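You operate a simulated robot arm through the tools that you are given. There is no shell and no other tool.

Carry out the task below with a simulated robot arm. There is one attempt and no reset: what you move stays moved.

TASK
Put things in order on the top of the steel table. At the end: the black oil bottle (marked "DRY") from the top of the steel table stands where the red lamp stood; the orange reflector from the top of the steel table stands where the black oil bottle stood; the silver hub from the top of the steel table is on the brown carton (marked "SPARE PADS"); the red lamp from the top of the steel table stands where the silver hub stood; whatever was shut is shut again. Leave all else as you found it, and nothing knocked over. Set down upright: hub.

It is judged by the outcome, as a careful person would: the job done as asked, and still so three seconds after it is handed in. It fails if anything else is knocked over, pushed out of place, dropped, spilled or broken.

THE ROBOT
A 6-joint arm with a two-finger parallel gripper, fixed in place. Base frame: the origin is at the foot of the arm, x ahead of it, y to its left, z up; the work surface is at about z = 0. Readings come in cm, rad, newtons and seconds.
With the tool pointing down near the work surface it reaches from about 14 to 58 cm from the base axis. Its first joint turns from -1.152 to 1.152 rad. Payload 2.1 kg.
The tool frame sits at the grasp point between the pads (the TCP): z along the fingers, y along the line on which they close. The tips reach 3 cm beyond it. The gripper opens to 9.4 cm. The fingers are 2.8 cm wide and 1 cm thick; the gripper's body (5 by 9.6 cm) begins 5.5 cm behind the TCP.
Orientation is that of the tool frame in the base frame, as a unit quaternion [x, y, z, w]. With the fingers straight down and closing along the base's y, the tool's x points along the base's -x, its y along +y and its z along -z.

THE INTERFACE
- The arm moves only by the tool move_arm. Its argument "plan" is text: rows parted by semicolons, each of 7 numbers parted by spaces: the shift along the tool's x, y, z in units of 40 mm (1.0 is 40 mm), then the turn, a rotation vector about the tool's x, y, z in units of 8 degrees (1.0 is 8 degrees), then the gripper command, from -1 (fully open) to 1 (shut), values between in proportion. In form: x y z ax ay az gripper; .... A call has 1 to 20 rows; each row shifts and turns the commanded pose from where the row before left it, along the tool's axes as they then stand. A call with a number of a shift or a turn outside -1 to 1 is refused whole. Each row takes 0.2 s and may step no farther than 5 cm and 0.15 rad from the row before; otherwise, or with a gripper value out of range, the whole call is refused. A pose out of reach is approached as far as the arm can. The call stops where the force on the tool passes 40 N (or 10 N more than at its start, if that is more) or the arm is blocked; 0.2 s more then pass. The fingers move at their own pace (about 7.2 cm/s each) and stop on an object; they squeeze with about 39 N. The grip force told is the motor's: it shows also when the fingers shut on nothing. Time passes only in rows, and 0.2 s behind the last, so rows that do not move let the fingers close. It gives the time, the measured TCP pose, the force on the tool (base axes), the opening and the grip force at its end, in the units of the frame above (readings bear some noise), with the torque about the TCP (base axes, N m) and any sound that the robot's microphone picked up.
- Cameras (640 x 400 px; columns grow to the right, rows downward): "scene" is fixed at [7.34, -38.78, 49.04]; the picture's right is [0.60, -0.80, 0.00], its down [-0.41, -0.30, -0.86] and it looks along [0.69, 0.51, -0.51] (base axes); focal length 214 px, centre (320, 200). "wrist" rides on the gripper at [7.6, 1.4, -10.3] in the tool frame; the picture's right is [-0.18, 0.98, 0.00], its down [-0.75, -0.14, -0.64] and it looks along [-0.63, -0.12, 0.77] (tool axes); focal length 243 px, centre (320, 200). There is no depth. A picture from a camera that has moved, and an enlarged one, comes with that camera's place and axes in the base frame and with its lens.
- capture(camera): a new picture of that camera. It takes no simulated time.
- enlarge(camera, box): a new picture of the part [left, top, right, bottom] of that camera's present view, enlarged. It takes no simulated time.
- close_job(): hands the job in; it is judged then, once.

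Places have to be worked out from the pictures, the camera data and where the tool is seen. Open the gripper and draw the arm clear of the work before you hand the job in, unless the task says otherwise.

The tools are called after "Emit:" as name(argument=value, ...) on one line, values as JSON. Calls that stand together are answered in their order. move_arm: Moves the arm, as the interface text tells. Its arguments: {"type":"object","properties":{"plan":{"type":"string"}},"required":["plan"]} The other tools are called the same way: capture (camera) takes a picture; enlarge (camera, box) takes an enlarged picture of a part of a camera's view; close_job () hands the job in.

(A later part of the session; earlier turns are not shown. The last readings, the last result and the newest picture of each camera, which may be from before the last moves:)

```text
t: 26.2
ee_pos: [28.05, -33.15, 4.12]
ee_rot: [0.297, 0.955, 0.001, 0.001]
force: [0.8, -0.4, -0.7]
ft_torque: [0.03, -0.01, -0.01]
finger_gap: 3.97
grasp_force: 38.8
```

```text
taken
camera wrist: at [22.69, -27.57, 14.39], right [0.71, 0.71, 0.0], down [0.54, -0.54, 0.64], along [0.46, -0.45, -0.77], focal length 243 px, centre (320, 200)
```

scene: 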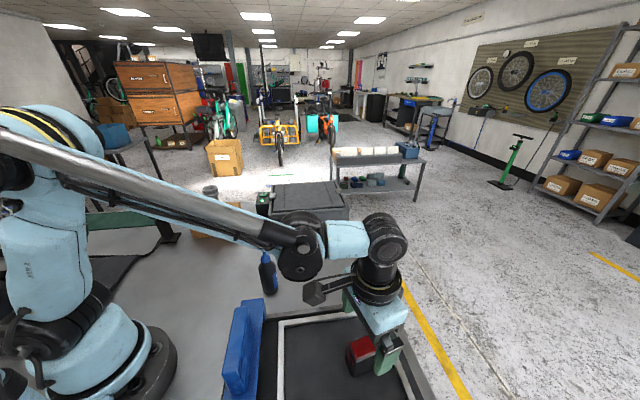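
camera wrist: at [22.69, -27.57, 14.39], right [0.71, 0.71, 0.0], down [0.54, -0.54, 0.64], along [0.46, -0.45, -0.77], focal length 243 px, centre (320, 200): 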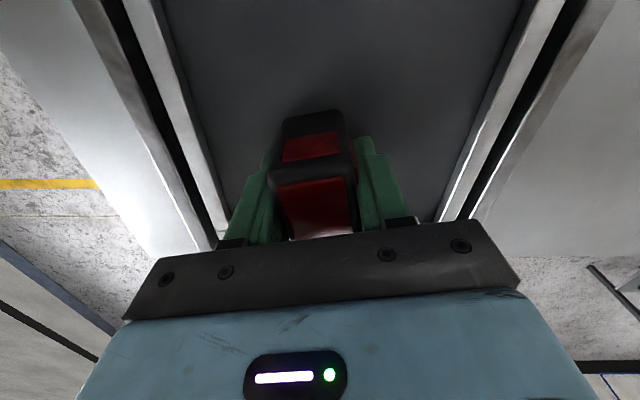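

Lamp gripped (gap 3.97 cm). Lifting straight up.

Emit:
move_arm(plan="0 0 -0.2 0 0 0 1;0 0 -0.5 0 0 0 1;0 0 -0.75 0 0 0 1;0 0 -0.75 0 0 0 1;0 0 -0.75 0 0 0 1;0 0 -0.75 0 0 0 1;0 0 -0.75 0 0 0 1;0 0 0 0 0 0 1")

Emit:
capture(camera="wrist")

Emit:
capture(camera="scene")

```text
t: 28.0
ee_pos: [28.17, -33.04, 22.01]
ee_rot: [0.297, 0.955, 0.001, 0.001]
force: [0.5, -0.2, -1.2]
ft_torque: [-0.03, -0.02, 0.0]
finger_gap: 3.97
grasp_force: 39.2
```

```text
taken
camera wrist: at [22.74, -27.59, 32.37], right [0.71, 0.71, 0.0], down [0.54, -0.54, 0.64], along [0.46, -0.45, -0.77], focal length 243 px, centre (320, 200)
```

wrist: 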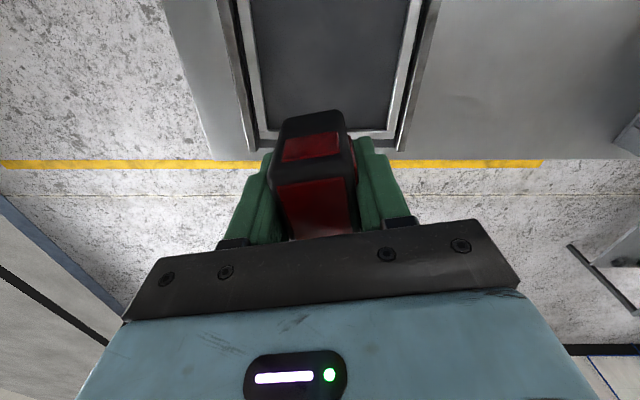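

```text
taken
```

scene: 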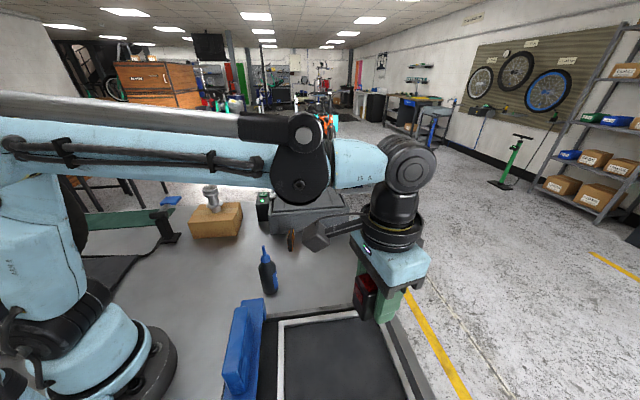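

The lamp is up. Carrying it to the hub's old spot at (44.45, -12.9), keeping the gripper's orientation.

Emit:
move_arm(plan="-0.0707 0.9225 0 0 0 0 1;-0.0707 0.9225 0 0 0 0 1;-0.0707 0.9225 0 0 0 0 1;-0.0707 0.9225 0 0 0 0 1;-0.0707 0.9225 0 0 0 0 1;-0.0707 0.9225 0 0 0 0 1;-0.0707 0.9225 0 0 0 0 1;0 0 0 0 0 0 1;0 0 0.8 0 0 0 1;0 0 0.8 0 0 0 1;0 0 0.8 0 0 0 1;0 0 0.8 0 0 0 1;0 0 0 0 0 0 1")

Emit:
capture(camera="wrist")

Emit:
capture(camera="scene")

```text
t: 30.8
ee_pos: [44.45, -12.94, 9.27]
ee_rot: [0.297, 0.955, 0.001, 0.001]
force: [1.1, 0.0, -0.8]
ft_torque: [-0.04, 0.03, 0.01]
finger_gap: 3.95
grasp_force: 38.8
```

```text
taken
camera wrist: at [39.05, -7.36, 19.52], right [0.71, 0.71, 0.0], down [0.54, -0.54, 0.64], along [0.46, -0.45, -0.77], focal length 243 px, centre (320, 200)
```

wrist: 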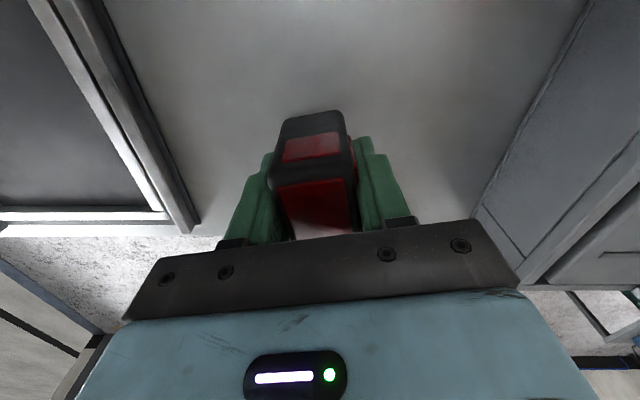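

```text
taken
```

scene: 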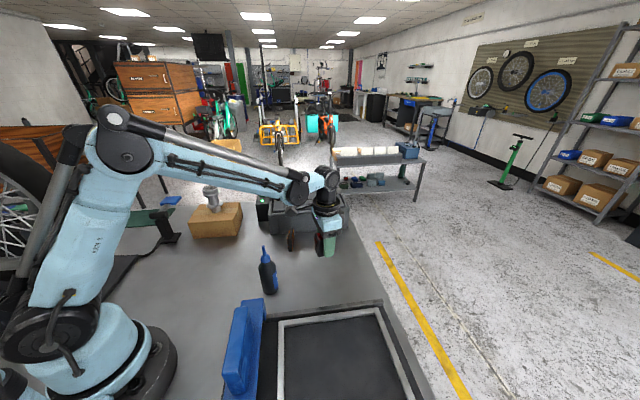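

Over the spot at z=9.3. Descending to about z=5, then stepping to contact.

Emit:
move_arm(plan="0 0 0.35 0 0 0 1;0 0 0.35 0 0 0 1;0 0 0.3 0 0 0 1;0 0 0.05 0 0 0 1;0 0 0 0 0 0 1")

Emit:
enlarge(camera="scene", box=[250, 180, 370, 280])

```text
t: 32.0
ee_pos: [44.64, -12.75, 4.89]
ee_rot: [0.296, 0.955, 0.0, 0.001]
force: [-0.8, -0.1, -0.3]
ft_torque: [0.02, 0.0, 0.0]
finger_gap: 3.98
grasp_force: 39.5
```

```text
4.00 times, centred on (310, 230) of scene
camera zoom: at [7.34, -38.78, 49.04], right [0.6, -0.8, 0.0], down [-0.41, -0.3, -0.86], along [0.69, 0.51, -0.51], focal length 858 px, centre (360, 80)
```

zoom: 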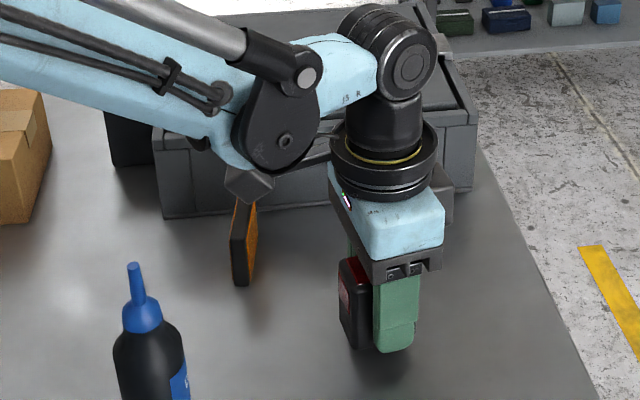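

Still clear of the table. Stepping down in small increments.

Emit:
move_arm(plan="0 0 0.04 0 0 0 1;0 0 0.04 0 0 0 1;0 0 0.03 0 0 0 1;0 0 0 0 0 0 1")

```text
t: 33.0
ee_pos: [44.43, -12.76, 4.58]
ee_rot: [0.296, 0.955, 0.002, 0.001]
force: [-0.4, -0.5, -0.1]
ft_torque: [-0.02, 0.03, -0.02]
finger_gap: 3.95
grasp_force: 39.0
```

Emit:
move_arm(plan="0 0 0.025 0 0 0 1;0 0 0.025 0 0 0 1;0 0 0.025 0 0 0 1;0 0 0 0 0 0 1")

```text
t: 34.0
ee_pos: [44.51, -12.88, 4.2]
ee_rot: [0.297, 0.955, 0.001, 0.001]
force: [-0.1, 0.2, -0.8]
ft_torque: [0.06, -0.01, 0.02]
finger_gap: 3.99
grasp_force: 39.3
```

No contact yet at z≈4.2. Continuing with 1 mm steps.

Emit:
move_arm(plan="0 0 0.025 0 0 0 1;0 0 0.025 0 0 0 1;0 0 0 0 0 0 1")

Emit:
enlarge(camera="scene", box=[290, 220, 350, 270])

```text
t: 34.8
ee_pos: [44.58, -12.81, 4.12]
ee_rot: [0.296, 0.955, 0.0, 0.001]
force: [-0.4, -0.1, -0.5]
ft_torque: [0.02, 0.0, 0.02]
finger_gap: 3.96
grasp_force: 38.6
```

```text
8.00 times, centred on (320, 245) of scene
camera zoom: at [7.34, -38.78, 49.04], right [0.6, -0.8, 0.0], down [-0.41, -0.3, -0.86], along [0.69, 0.51, -0.51], focal length 1716 px, centre (320, -160)
```

zoom: 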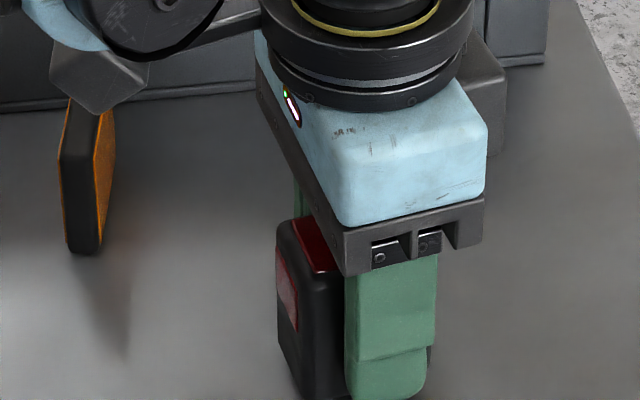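

Emit:
move_arm(plan="0 0 0.025 0 0 0 1;0 0 0 0 0 0 1")

```text
t: 35.4
ee_pos: [44.53, -12.83, 3.99]
ee_rot: [0.296, 0.955, 0.0, 0.001]
force: [-0.1, -0.4, -0.1]
ft_torque: [0.01, 0.01, -0.01]
finger_gap: 3.95
grasp_force: 38.6
```

No contact at z≈3.95. Another 1 mm at a time.

Emit:
move_arm(plan="0 0 0.025 0 0 0 1;0 0 0 0 0 0 1")

```text
t: 36.0
ee_pos: [44.47, -12.84, 3.82]
ee_rot: [0.297, 0.955, 0.001, 0.001]
force: [0.6, -0.1, -1.2]
ft_torque: [-0.01, 0.0, 0.02]
finger_gap: 3.97
grasp_force: 38.9
```

Emit:
move_arm(plan="0 0 0.025 0 0 0 1;0 0 0 0 0 0 1")

```text
t: 36.6
ee_pos: [44.58, -12.87, 3.71]
ee_rot: [0.296, 0.955, 0.001, 0.002]
force: [-0.2, 0.9, -0.7]
ft_torque: [0.01, 0.0, -0.01]
finger_gap: 3.95
grasp_force: 38.7
```

Still no contact at 3.71, so the tray plate must sit a few millimetres above the table. Continuing.

Emit:
move_arm(plan="0 0 0.025 0 0 0 1;0 0 0 0 0 0 1")

Emit:
enlarge(camera="scene", box=[290, 220, 350, 270])

```text
t: 37.2
ee_pos: [44.42, -12.75, 3.71]
ee_rot: [0.296, 0.955, 0.001, 0.001]
force: [-0.6, -0.7, -1.1]
ft_torque: [-0.02, 0.02, -0.03]
finger_gap: 3.95
grasp_force: 38.6
```

```text
8.00 times, centred on (320, 245) of scene
camera zoom: at [7.34, -38.78, 49.04], right [0.6, -0.8, 0.0], down [-0.41, -0.3, -0.86], along [0.69, 0.51, -0.51], focal length 1716 px, centre (320, -160)
```

zoom: 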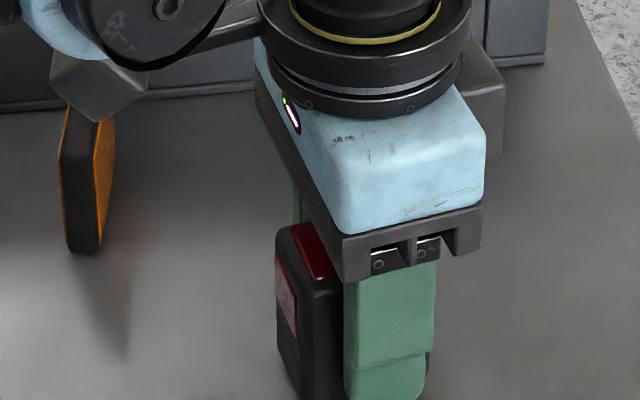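

Emit:
move_arm(plan="0 0 0.025 0 0 0 1;0 0 0 0 0 0 1")

Emit:
enlarge(camera="scene", box=[290, 235, 350, 285])

```text
t: 37.8
ee_pos: [44.52, -12.67, 3.55]
ee_rot: [0.297, 0.955, 0.001, 0.002]
force: [-4.1, -0.6, 19.2]
ft_torque: [-0.09, 0.07, 0.01]
finger_gap: 3.95
grasp_force: 39.2
```

```text
8.00 times, centred on (320, 260) of scene
camera zoom: at [7.33, -38.78, 49.05], right [0.6, -0.8, 0.0], down [-0.41, -0.3, -0.86], along [0.69, 0.51, -0.51], focal length 1716 px, centre (320, -280)
```

zoom: 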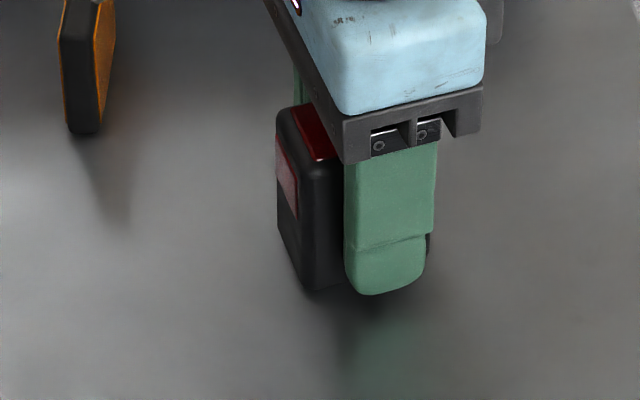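

Contact: Fz is about 19 N at z≈3.55, so the tray plate is about 0.5 cm above the table. Backing off slightly and releasing.

Emit:
move_arm(plan="0 0 -0.02 0 0 0 1;0 0 0 0 0 0 1")

```text
t: 38.4
ee_pos: [44.52, -12.82, 3.62]
ee_rot: [0.296, 0.955, 0.0, 0.002]
force: [0.0, -0.3, 5.0]
ft_torque: [-0.08, 0.11, -0.02]
finger_gap: 3.96
grasp_force: 39.5
```

Emit:
move_arm(plan="0 0 0 0 0 0 0.1;0 0 0 0 0 0 -0.2;0 0 0 0 0 0 -0.6;0 0 0 0 0 0 -1;0 0 0 0 0 0 -1;0 0 0 0 0 0 -1")

Emit:
capture(camera="wrist")

Emit:
enlarge(camera="scene", box=[250, 180, 370, 280])

```text
t: 39.8
ee_pos: [44.5, -12.78, 3.74]
ee_rot: [0.297, 0.955, 0.0, 0.001]
force: [-0.1, 0.1, -0.4]
ft_torque: [-0.01, 0.01, 0.01]
finger_gap: 9.41
grasp_force: 0.1
```

```text
taken
camera wrist: at [39.03, -7.28, 13.99], right [0.71, 0.71, 0.0], down [0.54, -0.54, 0.64], along [0.46, -0.45, -0.77], focal length 243 px, centre (320, 200)
```

wrist: 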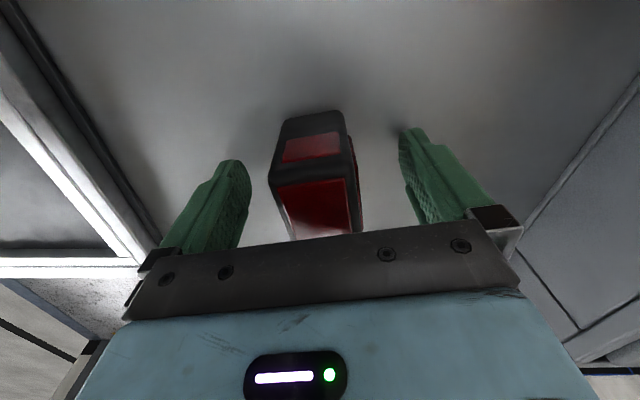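

```text
4.00 times, centred on (310, 230) of scene
camera zoom: at [7.34, -38.78, 49.04], right [0.6, -0.8, 0.0], down [-0.41, -0.3, -0.86], along [0.69, 0.51, -0.51], focal length 858 px, centre (360, 80)
```

zoom: 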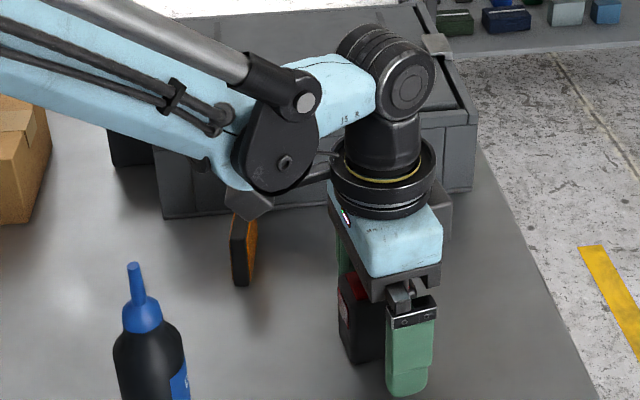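

The lamp stands free at the hub's old place. Retreating straight up to z≈26.

Emit:
move_arm(plan="0 0 -0.25 0 0 0 -1;0 0 -0.6 0 0 0 -1;0 0 -0.8 0 0 0 -1;0 0 -0.8 0 0 0 -1;0 0 -0.8 0 0 0 -1;0 0 -0.8 0 0 0 -1;0 0 -0.8 0 0 0 -1;0 0 -0.7 0 0 0 -1;0 0 0 0 0 0 -1")

Emit:
capture(camera="wrist")

Emit:
enlarge(camera="scene", box=[230, 180, 370, 300])

```text
t: 41.8
ee_pos: [44.29, -12.6, 25.82]
ee_rot: [0.297, 0.955, 0.0, 0.001]
force: [-0.2, 0.5, 0.5]
ft_torque: [0.02, -0.01, 0.03]
finger_gap: 9.37
grasp_force: 0.1
```

```text
taken
camera wrist: at [38.91, -7.05, 36.25], right [0.71, 0.71, 0.0], down [0.54, -0.54, 0.64], along [0.46, -0.45, -0.77], focal length 243 px, centre (320, 200)
```

wrist: 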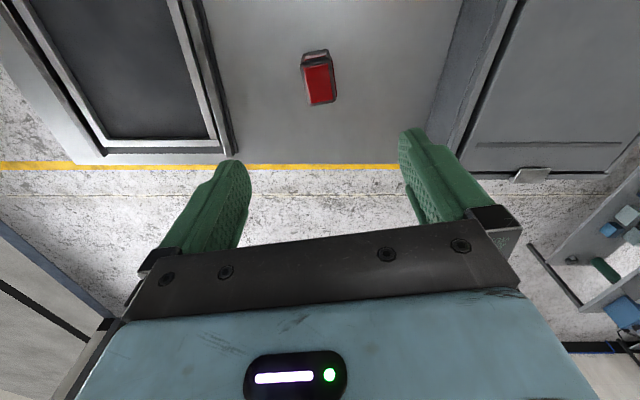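

```text
3.33 times, centred on (300, 240) of scene
camera zoom: at [7.34, -38.78, 49.04], right [0.6, -0.8, 0.0], down [-0.41, -0.3, -0.86], along [0.69, 0.51, -0.51], focal length 715 px, centre (387, 67)
```

zoom: 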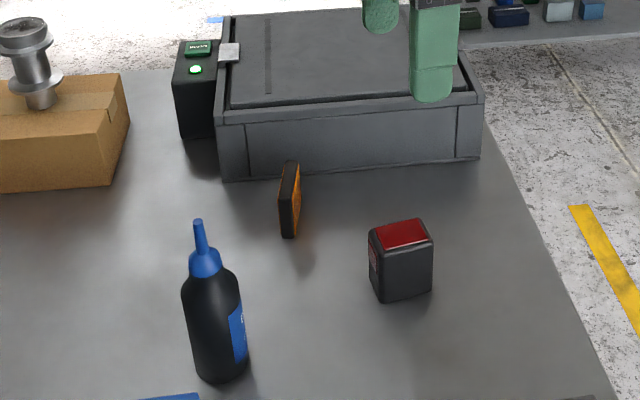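

The lamp stands upright in the hub's spot. Next I'm moving to view the bottle, which I estimate at about (29, -6) and 15 cm tall, and turning the gripper back to square.

Emit:
move_arm(plan="0.9 -0.27 0 0 0 0 -1;0.9 -0.27 0 0 0 0 -1;0.9 -0.27 0 0 0 0 -1;0.9 -0.27 0 0 0 0 -1;0 0 0 0 0 -0.86 -1;0 0 0 0 0 -0.86 -1;0 0 0 0 0 -0.86 -1;0 0 0 0 0 -0.86 -1;0 0 0 0 0 -0.86 -1;0 0 0 0 0 0 -1")

Emit:
capture(camera="wrist")

Emit:
capture(camera="scene")

```text
t: 44.0
ee_pos: [30.19, -8.3, 25.9]
ee_rot: [0.0, 1.0, 0.0, 0.001]
force: [-0.5, -0.6, -0.5]
ft_torque: [0.01, -0.02, 0.03]
finger_gap: 9.42
grasp_force: 0.0
```

```text
taken
camera wrist: at [22.47, -6.76, 36.26], right [0.18, 0.98, 0.0], down [0.75, -0.14, 0.64], along [0.63, -0.12, -0.77], focal length 243 px, centre (320, 200)
```

wrist: 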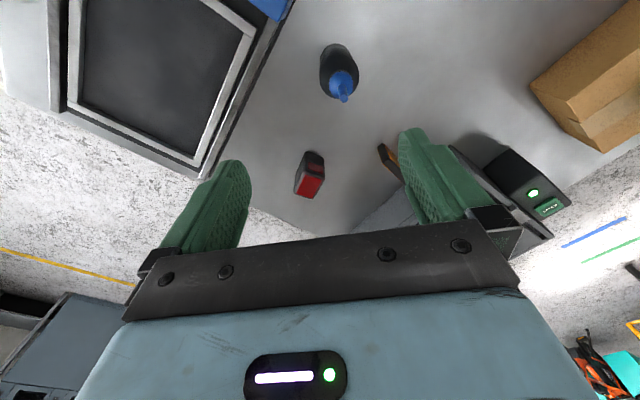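

```text
taken
```

scene: 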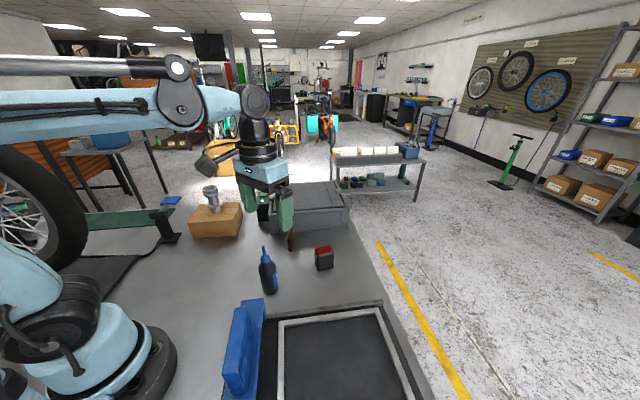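

Emit:
enlarge(camera="wrist", box=[250, 10, 430, 130])

Emit:
enlarge(camera="scene", box=[210, 230, 310, 310])

Emit:
enlarge(camera="scene", box=[200, 280, 300, 400])

```text
3.33 times, centred on (340, 70) of wrist
camera zoom: at [22.47, -6.76, 36.26], right [0.18, 0.98, 0.0], down [0.75, -0.14, 0.64], along [0.63, -0.12, -0.77], focal length 809 px, centre (253, 633)
```

zoom: 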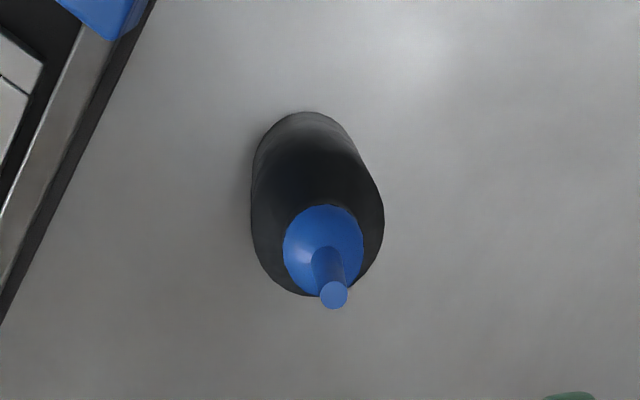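

```text
5.00 times, centred on (260, 270) of scene
camera zoom: at [7.34, -38.78, 49.04], right [0.6, -0.8, 0.0], down [-0.41, -0.3, -0.86], along [0.69, 0.51, -0.51], focal length 1072 px, centre (620, -150)
```

zoom: 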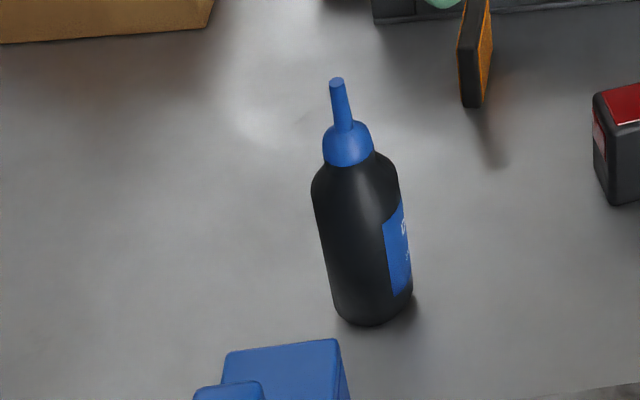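

```text
3.33 times, centred on (250, 340) of scene
camera zoom: at [7.34, -38.78, 49.04], right [0.6, -0.8, 0.0], down [-0.41, -0.3, -0.86], along [0.69, 0.51, -0.51], focal length 715 px, centre (553, -267)
```

zoom: 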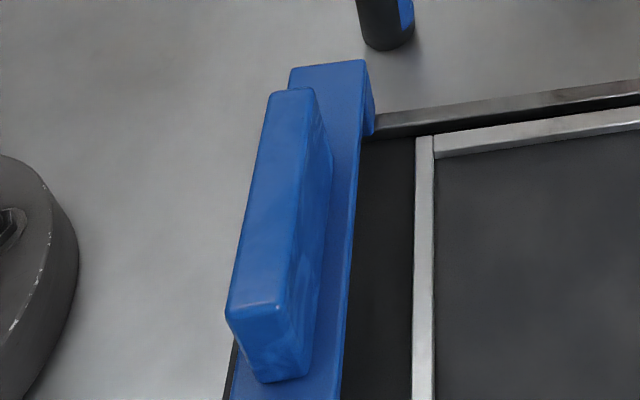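

The bottle base is at about (29.1, -6.0), with the spout tip at z≈14.0 and a diameter of about 4.1 cm. The blue handle's corner at (23.7, -11, 6) is far enough away. I'll centre over the bottle at z≈18 and check.

Emit:
move_arm(plan="0.14 0.29 0 0 0 0 -1;0.14 0.29 0 0 0 0 -1;0 0 0.6 0 0 0 -1;0 0 0.6 0 0 0 -1;0 0 0.6 0 0 0 -1;0 0 0 0 0 0 -1")

Emit:
capture(camera="wrist")

Emit:
enlarge(camera="wrist", box=[250, 20, 400, 180])

Emit:
enlarge(camera="scene", box=[200, 190, 340, 310])

```text
t: 45.4
ee_pos: [28.95, -5.88, 18.58]
ee_rot: [0.001, 1.0, 0.0, 0.001]
force: [-1.1, 0.0, -0.4]
ft_torque: [0.02, 0.0, -0.02]
finger_gap: 9.44
grasp_force: 0.1
```

```text
taken
camera wrist: at [21.33, -4.4, 28.8], right [0.19, 0.98, 0.0], down [0.75, -0.14, 0.64], along [0.63, -0.12, -0.77], focal length 243 px, centre (320, 200)
```

wrist: 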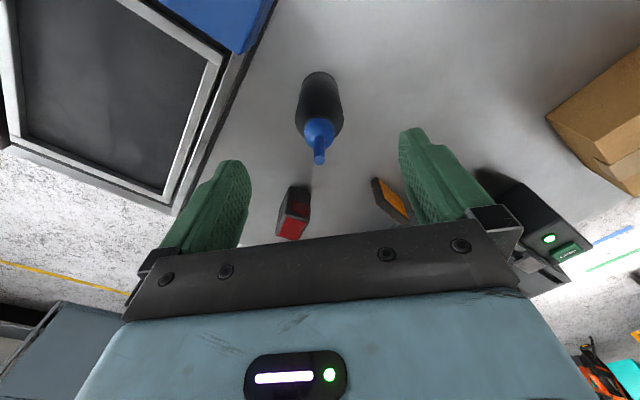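

```text
2.50 times, centred on (325, 100) of wrist
camera zoom: at [21.33, -4.4, 28.8], right [0.19, 0.98, 0.0], down [0.75, -0.14, 0.64], along [0.63, -0.12, -0.77], focal length 606 px, centre (308, 450)
```

zoom: 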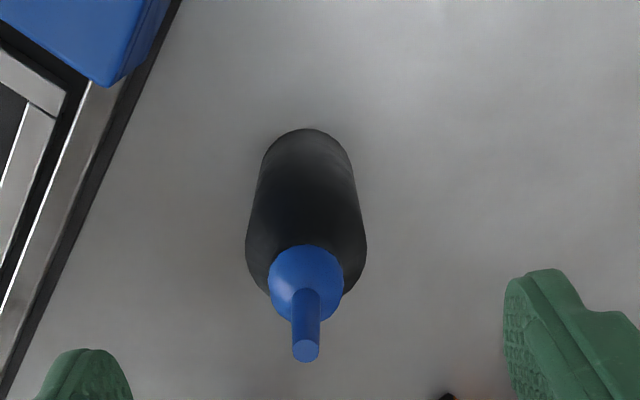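

```text
3.33 times, centred on (270, 250) of scene
camera zoom: at [7.34, -38.78, 49.04], right [0.6, -0.8, 0.0], down [-0.41, -0.3, -0.86], along [0.69, 0.51, -0.51], focal length 715 px, centre (487, 33)
```

zoom: 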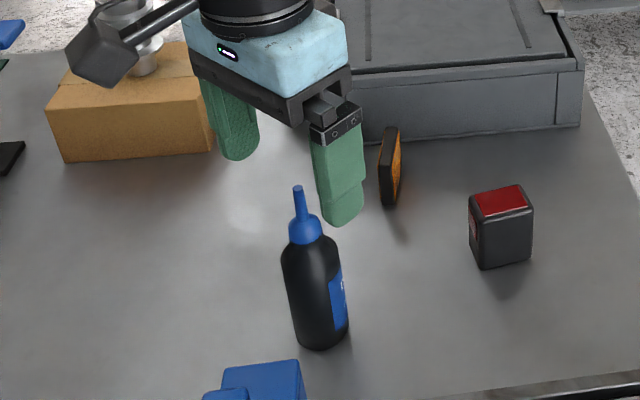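

Two wrist views agree on the spout tip at (29.36, -5.92, 15.0), with full body width up to z≈8.3. The palm must stay above the spout, so I'll grip at TCP z≈9.9 with the tips on the upper body. Descending to 11 first.

Emit:
move_arm(plan="-0.1 -0.01 0 0 0 0 -1;0 0 0.6 0 0 0 -1;0 0 0.6 0 0 0 -1;0 0 0.5 0 0 0 -1;0 0 0.2 0 0 0 -1;0 0 0 0 0 0 -1")

Emit:
capture(camera="wrist")

Emit:
enlarge(camera="scene", box=[210, 190, 330, 310])

```text
t: 46.8
ee_pos: [29.33, -5.88, 10.99]
ee_rot: [0.001, 1.0, 0.0, 0.001]
force: [1.0, 0.2, -0.4]
ft_torque: [0.0, 0.02, 0.01]
finger_gap: 9.41
grasp_force: 0.0
```

```text
taken
camera wrist: at [21.78, -4.5, 21.24], right [0.19, 0.98, 0.0], down [0.75, -0.14, 0.64], along [0.63, -0.12, -0.77], focal length 243 px, centre (320, 200)
```

wrist: 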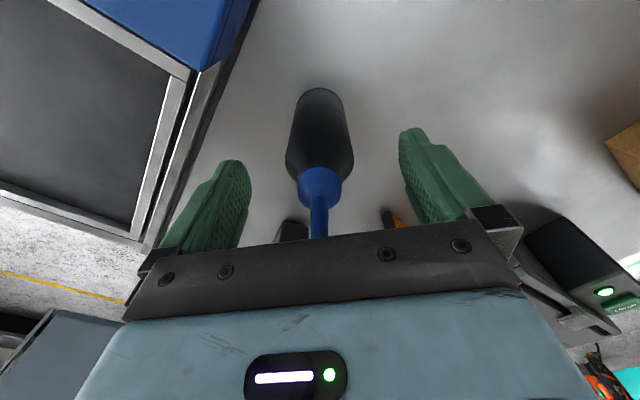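

```text
3.33 times, centred on (270, 250) of scene
camera zoom: at [7.34, -38.78, 49.04], right [0.6, -0.8, 0.0], down [-0.41, -0.3, -0.86], along [0.69, 0.51, -0.51], focal length 715 px, centre (487, 33)
```

zoom: 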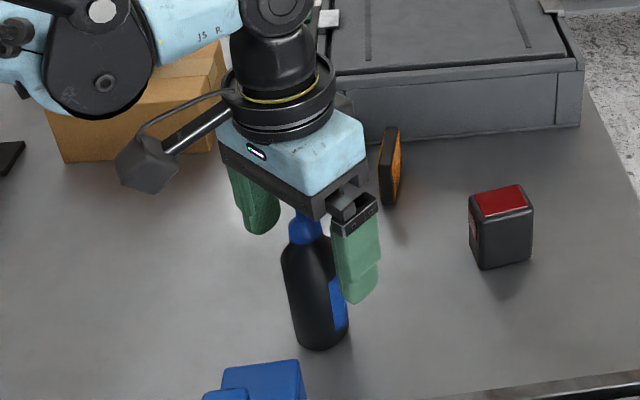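

The bottle is centred between the fingers and the palm is just above the spout. Descending the last 1.1 cm slowly.

Emit:
move_arm(plan="0 0 0.1 0 0 0 -1;0 0 0.1 0 0 0 -1;0 0 0.06 0 0 0 -1;0 0 0 0 0 0 -1")

Emit:
capture(camera="wrist")

Emit:
enlarge(camera="scene", box=[220, 210, 320, 310])

```text
t: 47.8
ee_pos: [29.51, -5.99, 9.96]
ee_rot: [0.0, 1.0, 0.001, 0.001]
force: [0.2, 0.4, 0.2]
ft_torque: [0.0, 0.04, 0.02]
finger_gap: 9.38
grasp_force: 0.0
```

```text
taken
camera wrist: at [21.86, -4.52, 20.3], right [0.19, 0.98, 0.0], down [0.75, -0.14, 0.64], along [0.63, -0.12, -0.77], focal length 243 px, centre (320, 200)
```

wrist: 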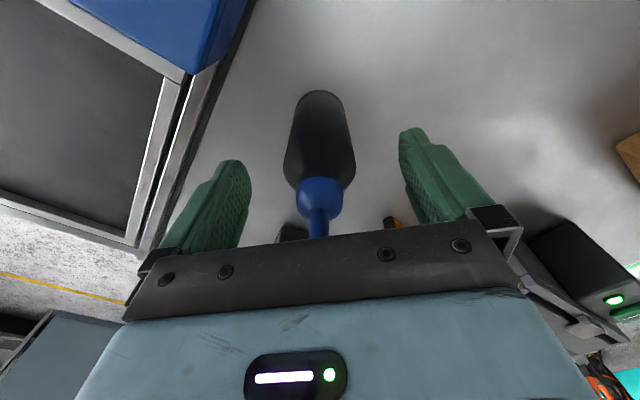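

```text
4.00 times, centred on (270, 260) of scene
camera zoom: at [7.34, -38.78, 49.04], right [0.6, -0.8, 0.0], down [-0.41, -0.3, -0.86], along [0.69, 0.51, -0.51], focal length 858 px, centre (520, -40)
```

zoom: 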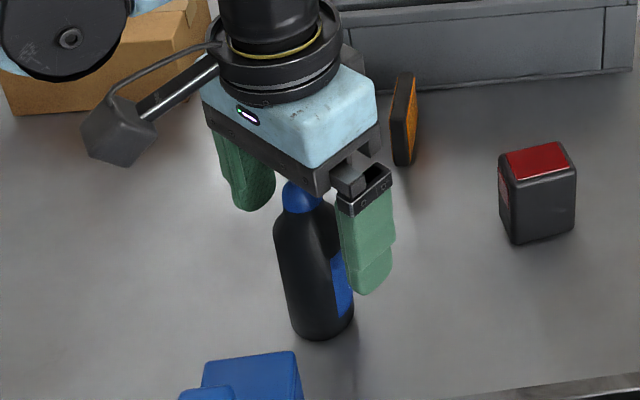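

No force is reported, so the palm is clear of the spout. Closing gently on the bottle.

Emit:
move_arm(plan="0 0 0 0 0 0 -0.4;0 0 0 0 0 0 0;0 0 0 0 0 0 0.1;0 0 0 0 0 0 0.2;0 0 0 0 0 0 1;0 0 0 0 0 0 1;0 0 0 0 0 0 1")

Emit:
capture(camera="wrist")

Emit:
enlarge(camera="scene", box=[220, 210, 320, 310])

```text
t: 49.4
ee_pos: [29.49, -5.97, 9.99]
ee_rot: [0.0, 1.0, 0.0, 0.0]
force: [0.4, 0.0, 1.5]
ft_torque: [-0.15, -0.03, -0.01]
finger_gap: 4.04
grasp_force: 39.3
```

```text
taken
camera wrist: at [21.86, -4.52, 20.31], right [0.19, 0.98, 0.0], down [0.75, -0.14, 0.64], along [0.63, -0.12, -0.77], focal length 243 px, centre (320, 200)
```

wrist: 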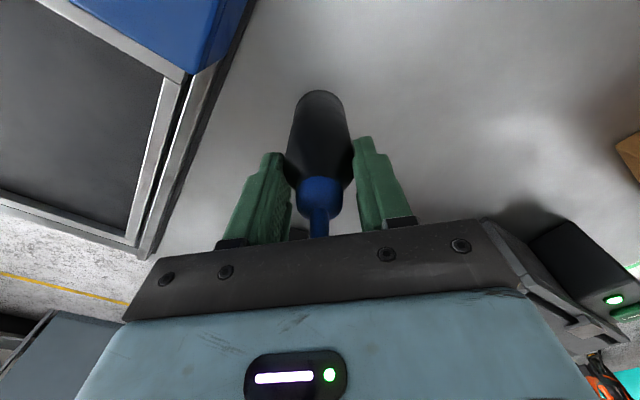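

```text
4.00 times, centred on (270, 260) of scene
camera zoom: at [7.34, -38.78, 49.04], right [0.6, -0.8, 0.0], down [-0.41, -0.3, -0.86], along [0.69, 0.51, -0.51], focal length 858 px, centre (520, -40)
```

zoom: 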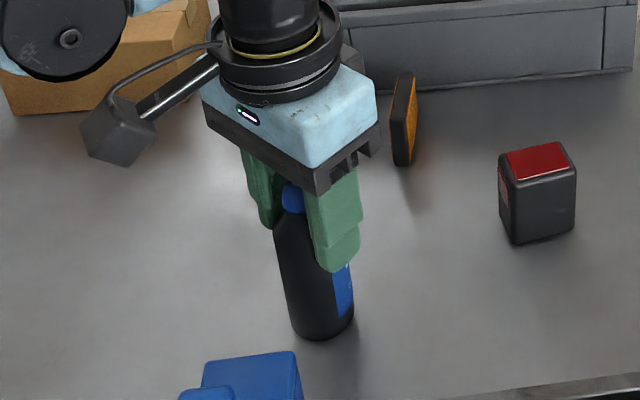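

Gripped at the body (gap 4.04 cm, 39 N). Bottle's spot is recorded as (29.4, -5.95). Lifting slowly, first by 2 cm.

Emit:
move_arm(plan="0 0 -0.1 0 0 0 1;0 0 -0.2 0 0 0 1;0 0 -0.2 0 0 0 1;0 0 0 0 0 0 1")

Emit:
enlarge(camera="scene", box=[220, 210, 320, 310])

Emit:
capture(camera="wrist")

```text
t: 50.4
ee_pos: [29.34, -6.03, 11.94]
ee_rot: [0.001, 1.0, 0.0, 0.002]
force: [0.3, 0.5, -1.8]
ft_torque: [0.0, 0.03, -0.03]
finger_gap: 4.06
grasp_force: 38.5
```

```text
4.00 times, centred on (270, 260) of scene
camera zoom: at [7.34, -38.78, 49.04], right [0.6, -0.8, 0.0], down [-0.41, -0.3, -0.86], along [0.69, 0.51, -0.51], focal length 858 px, centre (520, -40)
```

zoom: 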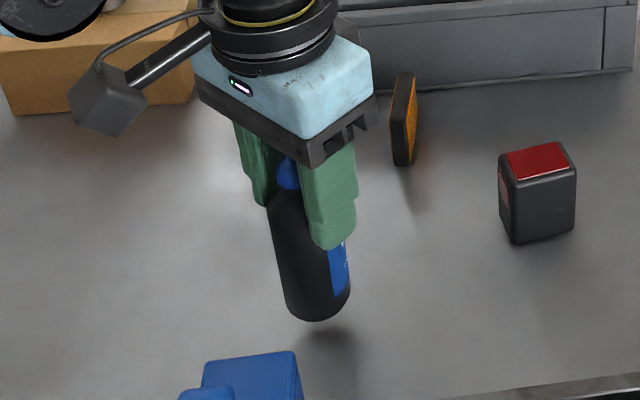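

```text
taken
camera wrist: at [21.78, -4.53, 22.31], right [0.19, 0.98, 0.0], down [0.75, -0.14, 0.64], along [0.63, -0.12, -0.77], focal length 243 px, centre (320, 200)
```

wrist: 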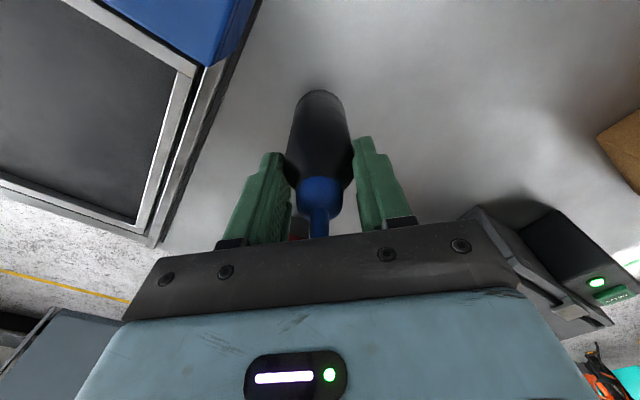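

The bottle hangs straight with no slip. Raising it to z≈26 and carrying it over the lamp's old spot at (28.1, -33.05).

Emit:
move_arm(plan="0 0 -0.5 0 0 0 1;0 0 -0.7 0 0 0 1;0 0 -0.7 0 0 0 1;0 0 -0.7 0 0 0 1;0 0 -0.7 0 0 0 1;0 0 -0.3 0 0 0 1;0.03 -0.6 0 0 0 0 1;0.03 -0.7 0 0 0 0 1;0.03 -0.7 0 0 0 0 1;0.03 -0.7 0 0 0 0 1;0.03 -0.7 0 0 0 0 1;0.03 -0.7 0 0 0 0 1;0.03 -0.7 0 0 0 0 1;0.03 -0.7 0 0 0 0 1;0.03 -0.7 0 0 0 0 1;0.04 -0.55 0 0 0 0 1;0 0 0 0 0 0 1")

Emit:
capture(camera="wrist")

Emit:
capture(camera="scene")

```text
t: 54.0
ee_pos: [28.13, -32.85, 26.3]
ee_rot: [-0.001, 1.0, 0.0, 0.0]
force: [-0.8, 0.9, -0.9]
ft_torque: [0.0, 0.02, 0.02]
finger_gap: 4.04
grasp_force: 39.0
```

```text
taken
camera wrist: at [20.43, -31.46, 36.64], right [0.18, 0.98, 0.0], down [0.75, -0.14, 0.64], along [0.63, -0.12, -0.77], focal length 243 px, centre (320, 200)
```

wrist: 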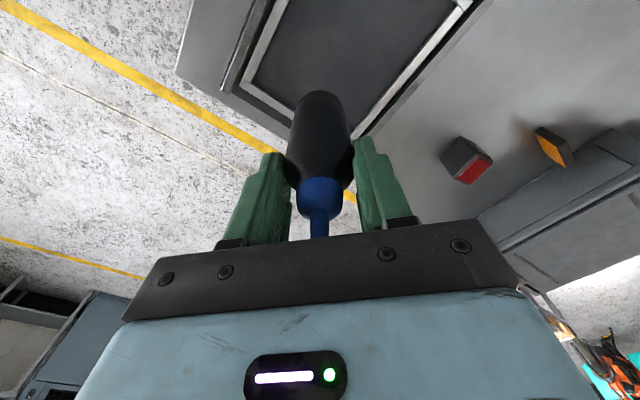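

```text
taken
```

scene: 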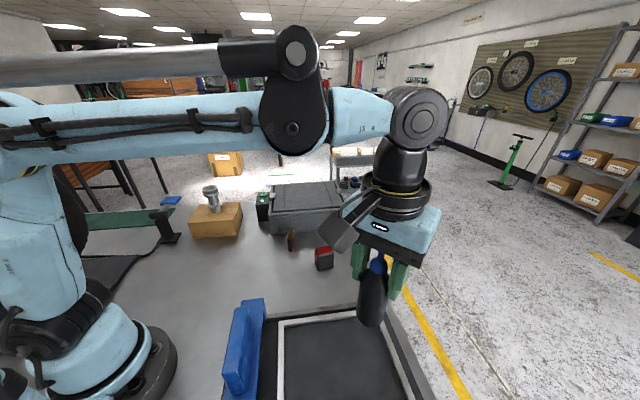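

Above the lamp's spot. The tray plate is about 0.5 cm higher than the table, so I expect contact at TCP z≈10.5. Descending to about 12.3.

Emit:
move_arm(plan="0 -0.045 0.6 0 0 0 1;0 0 0.75 0 0 0 1;0 0 0.75 0 0 0 1;0 0 0.75 0 0 0 1;0 0 0.6 0 0 0 1;0 0 0.05 0 0 0 1;0 0 0 0 0 0 1")

Emit:
enlarge(camera="scene", box=[290, 250, 430, 400])

Emit:
capture(camera="wrist")

```text
t: 55.6
ee_pos: [28.17, -33.26, 12.5]
ee_rot: [0.001, 1.0, 0.0, 0.001]
force: [0.0, -0.3, -0.5]
ft_torque: [0.01, -0.03, -0.04]
finger_gap: 4.06
grasp_force: 38.7
```

```text
2.67 times, centred on (360, 325) of scene
camera zoom: at [7.34, -38.78, 49.04], right [0.6, -0.8, 0.0], down [-0.41, -0.3, -0.86], along [0.69, 0.51, -0.51], focal length 572 px, centre (213, -133)
```

zoom: 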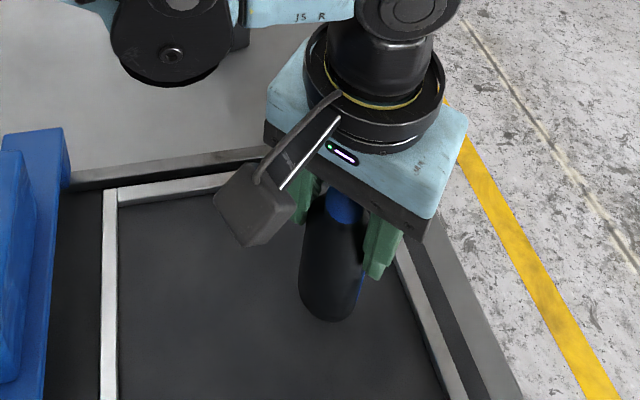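

```text
taken
camera wrist: at [20.55, -31.76, 22.89], right [0.19, 0.98, 0.0], down [0.75, -0.14, 0.64], along [0.63, -0.12, -0.77], focal length 243 px, centre (320, 200)
```

wrist: 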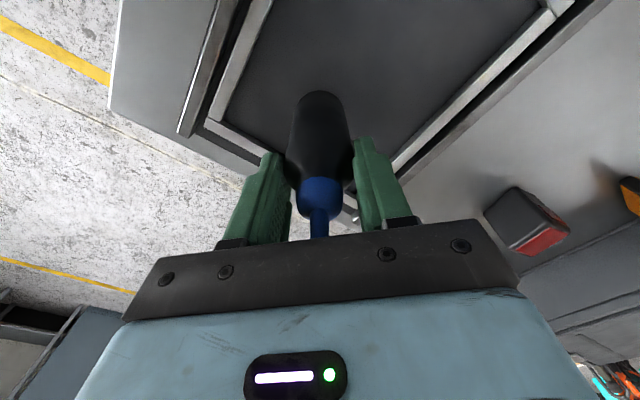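

Position (28.17, -33.26). Nudging y by +2 mm and lowering to about 11.

Emit:
move_arm(plan="0.01 0.05 0.15 0 0 0 1;0 0 0.15 0 0 0 1;0 0 0.05 0 0 0 1;0 0 0 0 0 0 1")

```text
t: 56.6
ee_pos: [28.11, -32.95, 10.95]
ee_rot: [0.001, 1.0, 0.0, 0.0]
force: [-0.8, -0.5, -1.4]
ft_torque: [0.01, 0.01, 0.0]
finger_gap: 4.06
grasp_force: 38.9
```

Emit:
move_arm(plan="0 0 0.025 0 0 0 1;0 0 0.025 0 0 0 1;0 0 0 0 0 0 1")

```text
t: 57.4
ee_pos: [28.15, -33.1, 10.8]
ee_rot: [0.0, 1.0, 0.0, 0.001]
force: [-0.7, -0.2, -1.0]
ft_torque: [0.04, 0.0, 0.01]
finger_gap: 4.06
grasp_force: 38.9
```

No contact yet. Stepping down by 1 mm.

Emit:
move_arm(plan="0 0 0.025 0 0 0 1;0 0 0 0 0 0 1")

```text
t: 58.0
ee_pos: [28.22, -33.07, 10.67]
ee_rot: [0.001, 1.0, 0.0, 0.001]
force: [-0.2, 0.1, -0.9]
ft_torque: [0.03, 0.03, 0.02]
finger_gap: 4.06
grasp_force: 38.9
```

Emit:
move_arm(plan="0 0 0.025 0 0 0 1;0 0 0 0 0 0 1")

```text
t: 58.6
ee_pos: [28.12, -33.08, 10.62]
ee_rot: [0.0, 1.0, 0.001, 0.001]
force: [0.2, 0.5, -0.6]
ft_torque: [0.03, 0.0, 0.01]
finger_gap: 4.05
grasp_force: 39.2
```

Emit:
move_arm(plan="0 0 0.02 0 0 0 1;0 0 0 0 0 0 1")

```text
t: 59.2
ee_pos: [28.12, -32.88, 10.55]
ee_rot: [0.002, 1.0, 0.0, 0.001]
force: [-0.5, -0.1, -1.5]
ft_torque: [0.02, -0.04, -0.01]
finger_gap: 4.08
grasp_force: 39.3
```

Emit:
move_arm(plan="0 0 0.02 0 0 0 1;0 0 0 0 0 0 1")

```text
t: 59.8
ee_pos: [28.09, -32.89, 10.39]
ee_rot: [0.002, 1.0, 0.0, 0.0]
force: [0.7, 0.5, -0.4]
ft_torque: [0.01, -0.02, -0.01]
finger_gap: 4.06
grasp_force: 39.2
```

Emit:
move_arm(plan="0 0 0.02 0 0 0 1;0 0 0 0 0 0 1")

Emit:
enlarge(camera="scene", box=[320, 300, 420, 400])

```text
t: 60.4
ee_pos: [28.03, -32.9, 10.48]
ee_rot: [0.001, 1.0, 0.0, 0.002]
force: [-3.2, 0.5, 10.2]
ft_torque: [0.06, 0.22, 0.01]
finger_gap: 4.05
grasp_force: 39.6
```

```text
4.00 times, centred on (370, 350) of scene
camera zoom: at [7.34, -38.78, 49.05], right [0.6, -0.8, 0.0], down [-0.41, -0.3, -0.86], along [0.69, 0.51, -0.51], focal length 858 px, centre (120, -400)
```

zoom: 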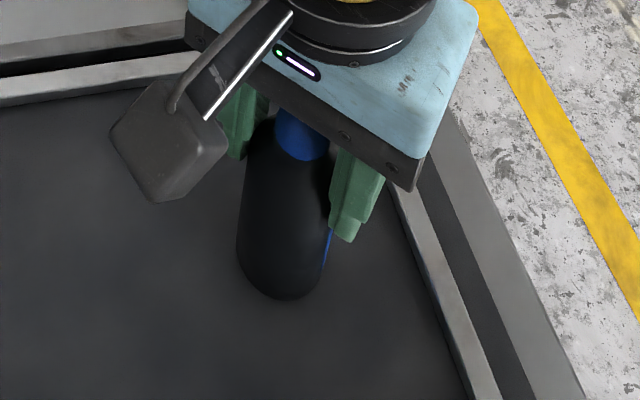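

Contact: about 10 N at z≈10.4, as expected. Releasing the bottle gently.

Emit:
move_arm(plan="0 0 -0.008 0 0 0 1;0 0 0 0 0 0 0.1;0 0 0 0 0 0 0;0 0 0 0 0 0 -0.3;0 0 0 0 0 0 -0.7;0 0 0 0 0 0 -1;0 0 0 0 0 0 -1")

Emit:
enlarge(camera="scene", box=[300, 270, 420, 400])

Emit:
capture(camera="wrist")

```text
t: 62.0
ee_pos: [28.1, -32.86, 10.3]
ee_rot: [0.0, 1.0, 0.0, 0.001]
force: [0.0, 0.2, -1.3]
ft_torque: [0.02, 0.0, -0.02]
finger_gap: 9.41
grasp_force: 0.1
```

```text
3.08 times, centred on (360, 335) of scene
camera zoom: at [7.34, -38.78, 49.04], right [0.6, -0.8, 0.0], down [-0.41, -0.3, -0.86], along [0.69, 0.51, -0.51], focal length 660 px, centre (197, -215)
```

zoom: 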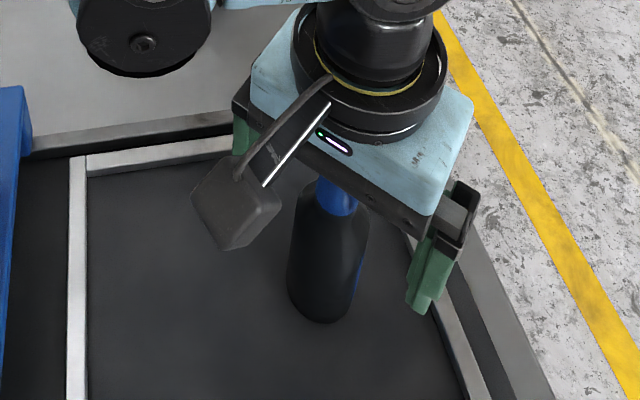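

```text
taken
camera wrist: at [20.48, -31.47, 20.71], right [0.19, 0.98, 0.0], down [0.75, -0.14, 0.64], along [0.63, -0.12, -0.77], focal length 243 px, centre (320, 200)
```

wrist: 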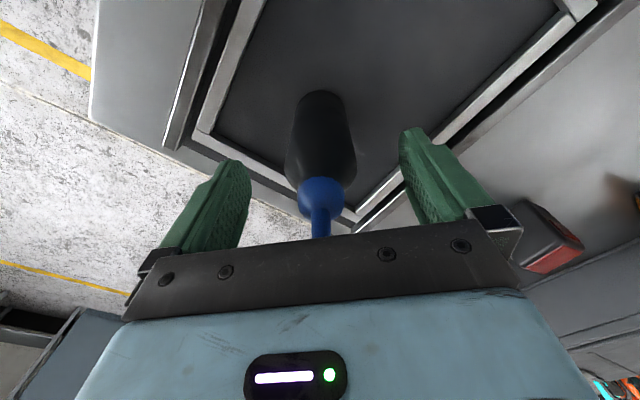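

The bottle stands upright on its own. Rising straight up to clear the spout.

Emit:
move_arm(plan="0 0 -0.2 0 0 0 -1;0 0 -0.6 0 0 0 -1;0 0 -0.8 0 0 0 -1;0 0 -0.8 0 0 0 -1;0 0 -0.8 0 0 0 -1;0 0 -0.7 0 0 0 -1;0 0 0 0 0 0 -1")

Emit:
capture(camera="wrist")

Emit:
capture(camera="scene")

```text
t: 63.6
ee_pos: [28.0, -32.91, 25.98]
ee_rot: [0.0, 1.0, 0.0, 0.001]
force: [-0.6, 0.2, -0.1]
ft_torque: [-0.01, -0.02, 0.02]
finger_gap: 9.41
grasp_force: 0.0
```

```text
taken
camera wrist: at [20.39, -31.53, 36.25], right [0.19, 0.98, 0.0], down [0.75, -0.14, 0.64], along [0.63, -0.12, -0.77], focal length 243 px, centre (320, 200)
```

wrist: 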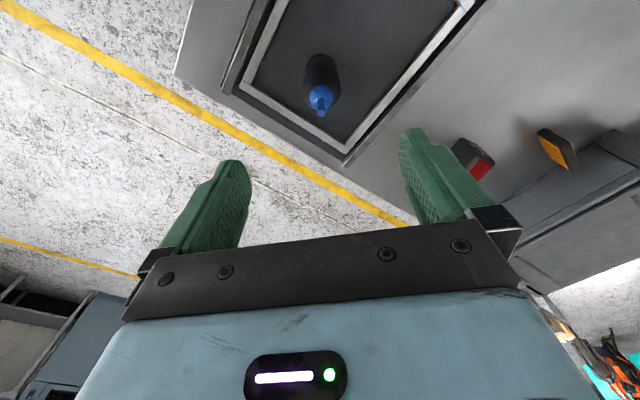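

```text
taken
```

scene: 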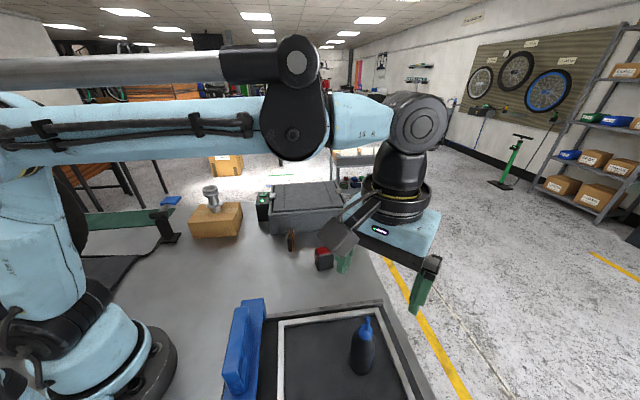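

The bottle stands upright in the lamp's spot. Last is the reflector; moving above about (40, -2) at z=26 to measure it.

Emit:
move_arm(plan="-0.333 0.861 0 0 0 0 -1;-0.333 0.861 0 0 0 0 -1;-0.333 0.861 0 0 0 0 -1;-0.333 0.861 0 0 0 0 -1;-0.333 0.861 0 0 0 0 -1;-0.333 0.861 0 0 0 0 -1;-0.333 0.861 0 0 0 0 -1;-0.333 0.861 0 0 0 0 -1;-0.333 0.861 0 0 0 0 -1;0 0 0 0 0 0 -1")

Emit:
capture(camera="wrist")

Emit:
enlarge(camera="wrist", box=[250, 20, 430, 160])

Emit:
enlarge(camera="scene", box=[240, 200, 340, 280])

```text
t: 65.8
ee_pos: [40.21, -2.01, 26.25]
ee_rot: [0.001, 1.0, 0.0, 0.002]
force: [1.3, 1.0, -0.7]
ft_torque: [0.02, 0.0, -0.01]
finger_gap: 9.39
grasp_force: 0.1
```

```text
taken
camera wrist: at [32.58, -0.53, 36.48], right [0.19, 0.98, 0.0], down [0.75, -0.14, 0.64], along [0.63, -0.12, -0.77], focal length 243 px, centre (320, 200)
```

wrist: 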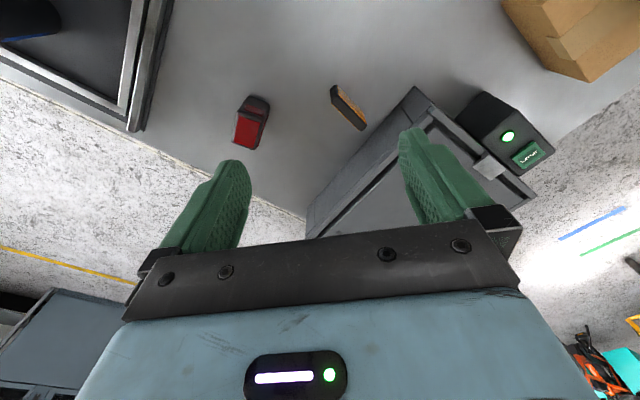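

```text
2.86 times, centred on (340, 90) of wrist
camera zoom: at [32.58, -0.53, 36.48], right [0.19, 0.98, 0.0], down [0.75, -0.14, 0.64], along [0.63, -0.12, -0.77], focal length 693 px, centre (263, 514)
```

zoom: 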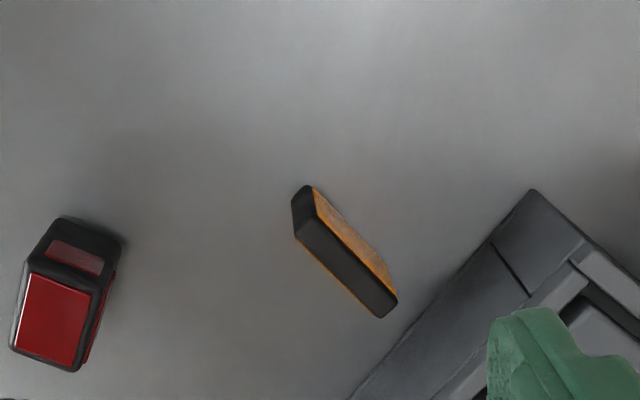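

```text
5.00 times, centred on (290, 240) of scene
camera zoom: at [7.34, -38.78, 49.04], right [0.6, -0.8, 0.0], down [-0.41, -0.3, -0.86], along [0.69, 0.51, -0.51], focal length 1072 px, centre (470, 0)
```

zoom: 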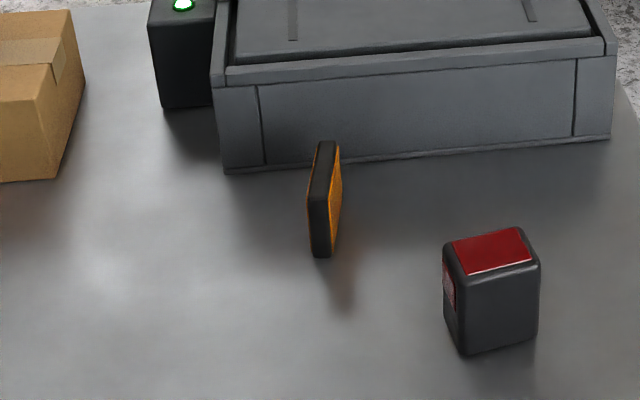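

Zooming further on the reflector to get its orientation and height.

Emit:
enlarge(camera="scene", box=[275, 220, 315, 260])

Emit:
enlarge(camera="wrist", box=[310, 70, 390, 140])

```text
10.00 times, centred on (295, 240) of scene
camera zoom: at [7.34, -38.78, 49.04], right [0.6, -0.8, 0.0], down [-0.41, -0.3, -0.86], along [0.69, 0.51, -0.51], focal length 2145 px, centre (570, -200)
```

zoom: 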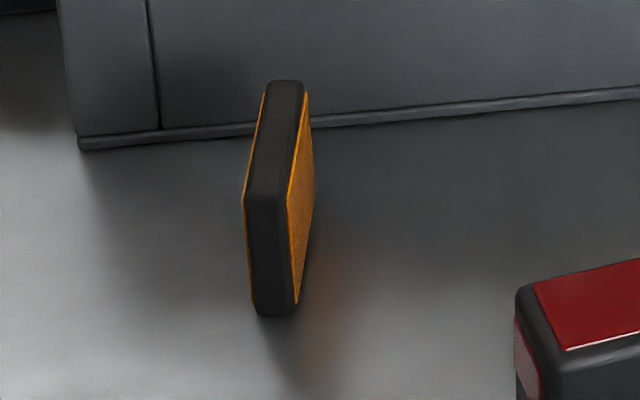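

```text
5.71 times, centred on (350, 105) of wrist
camera zoom: at [32.58, -0.53, 36.48], right [0.19, 0.98, 0.0], down [0.75, -0.14, 0.64], along [0.63, -0.12, -0.77], focal length 1386 px, centre (149, 743)
```

zoom: 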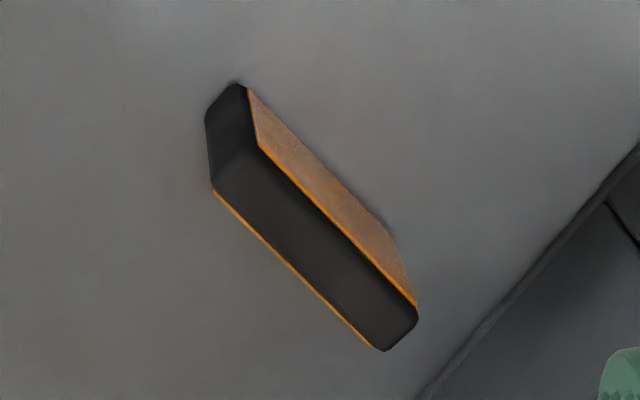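

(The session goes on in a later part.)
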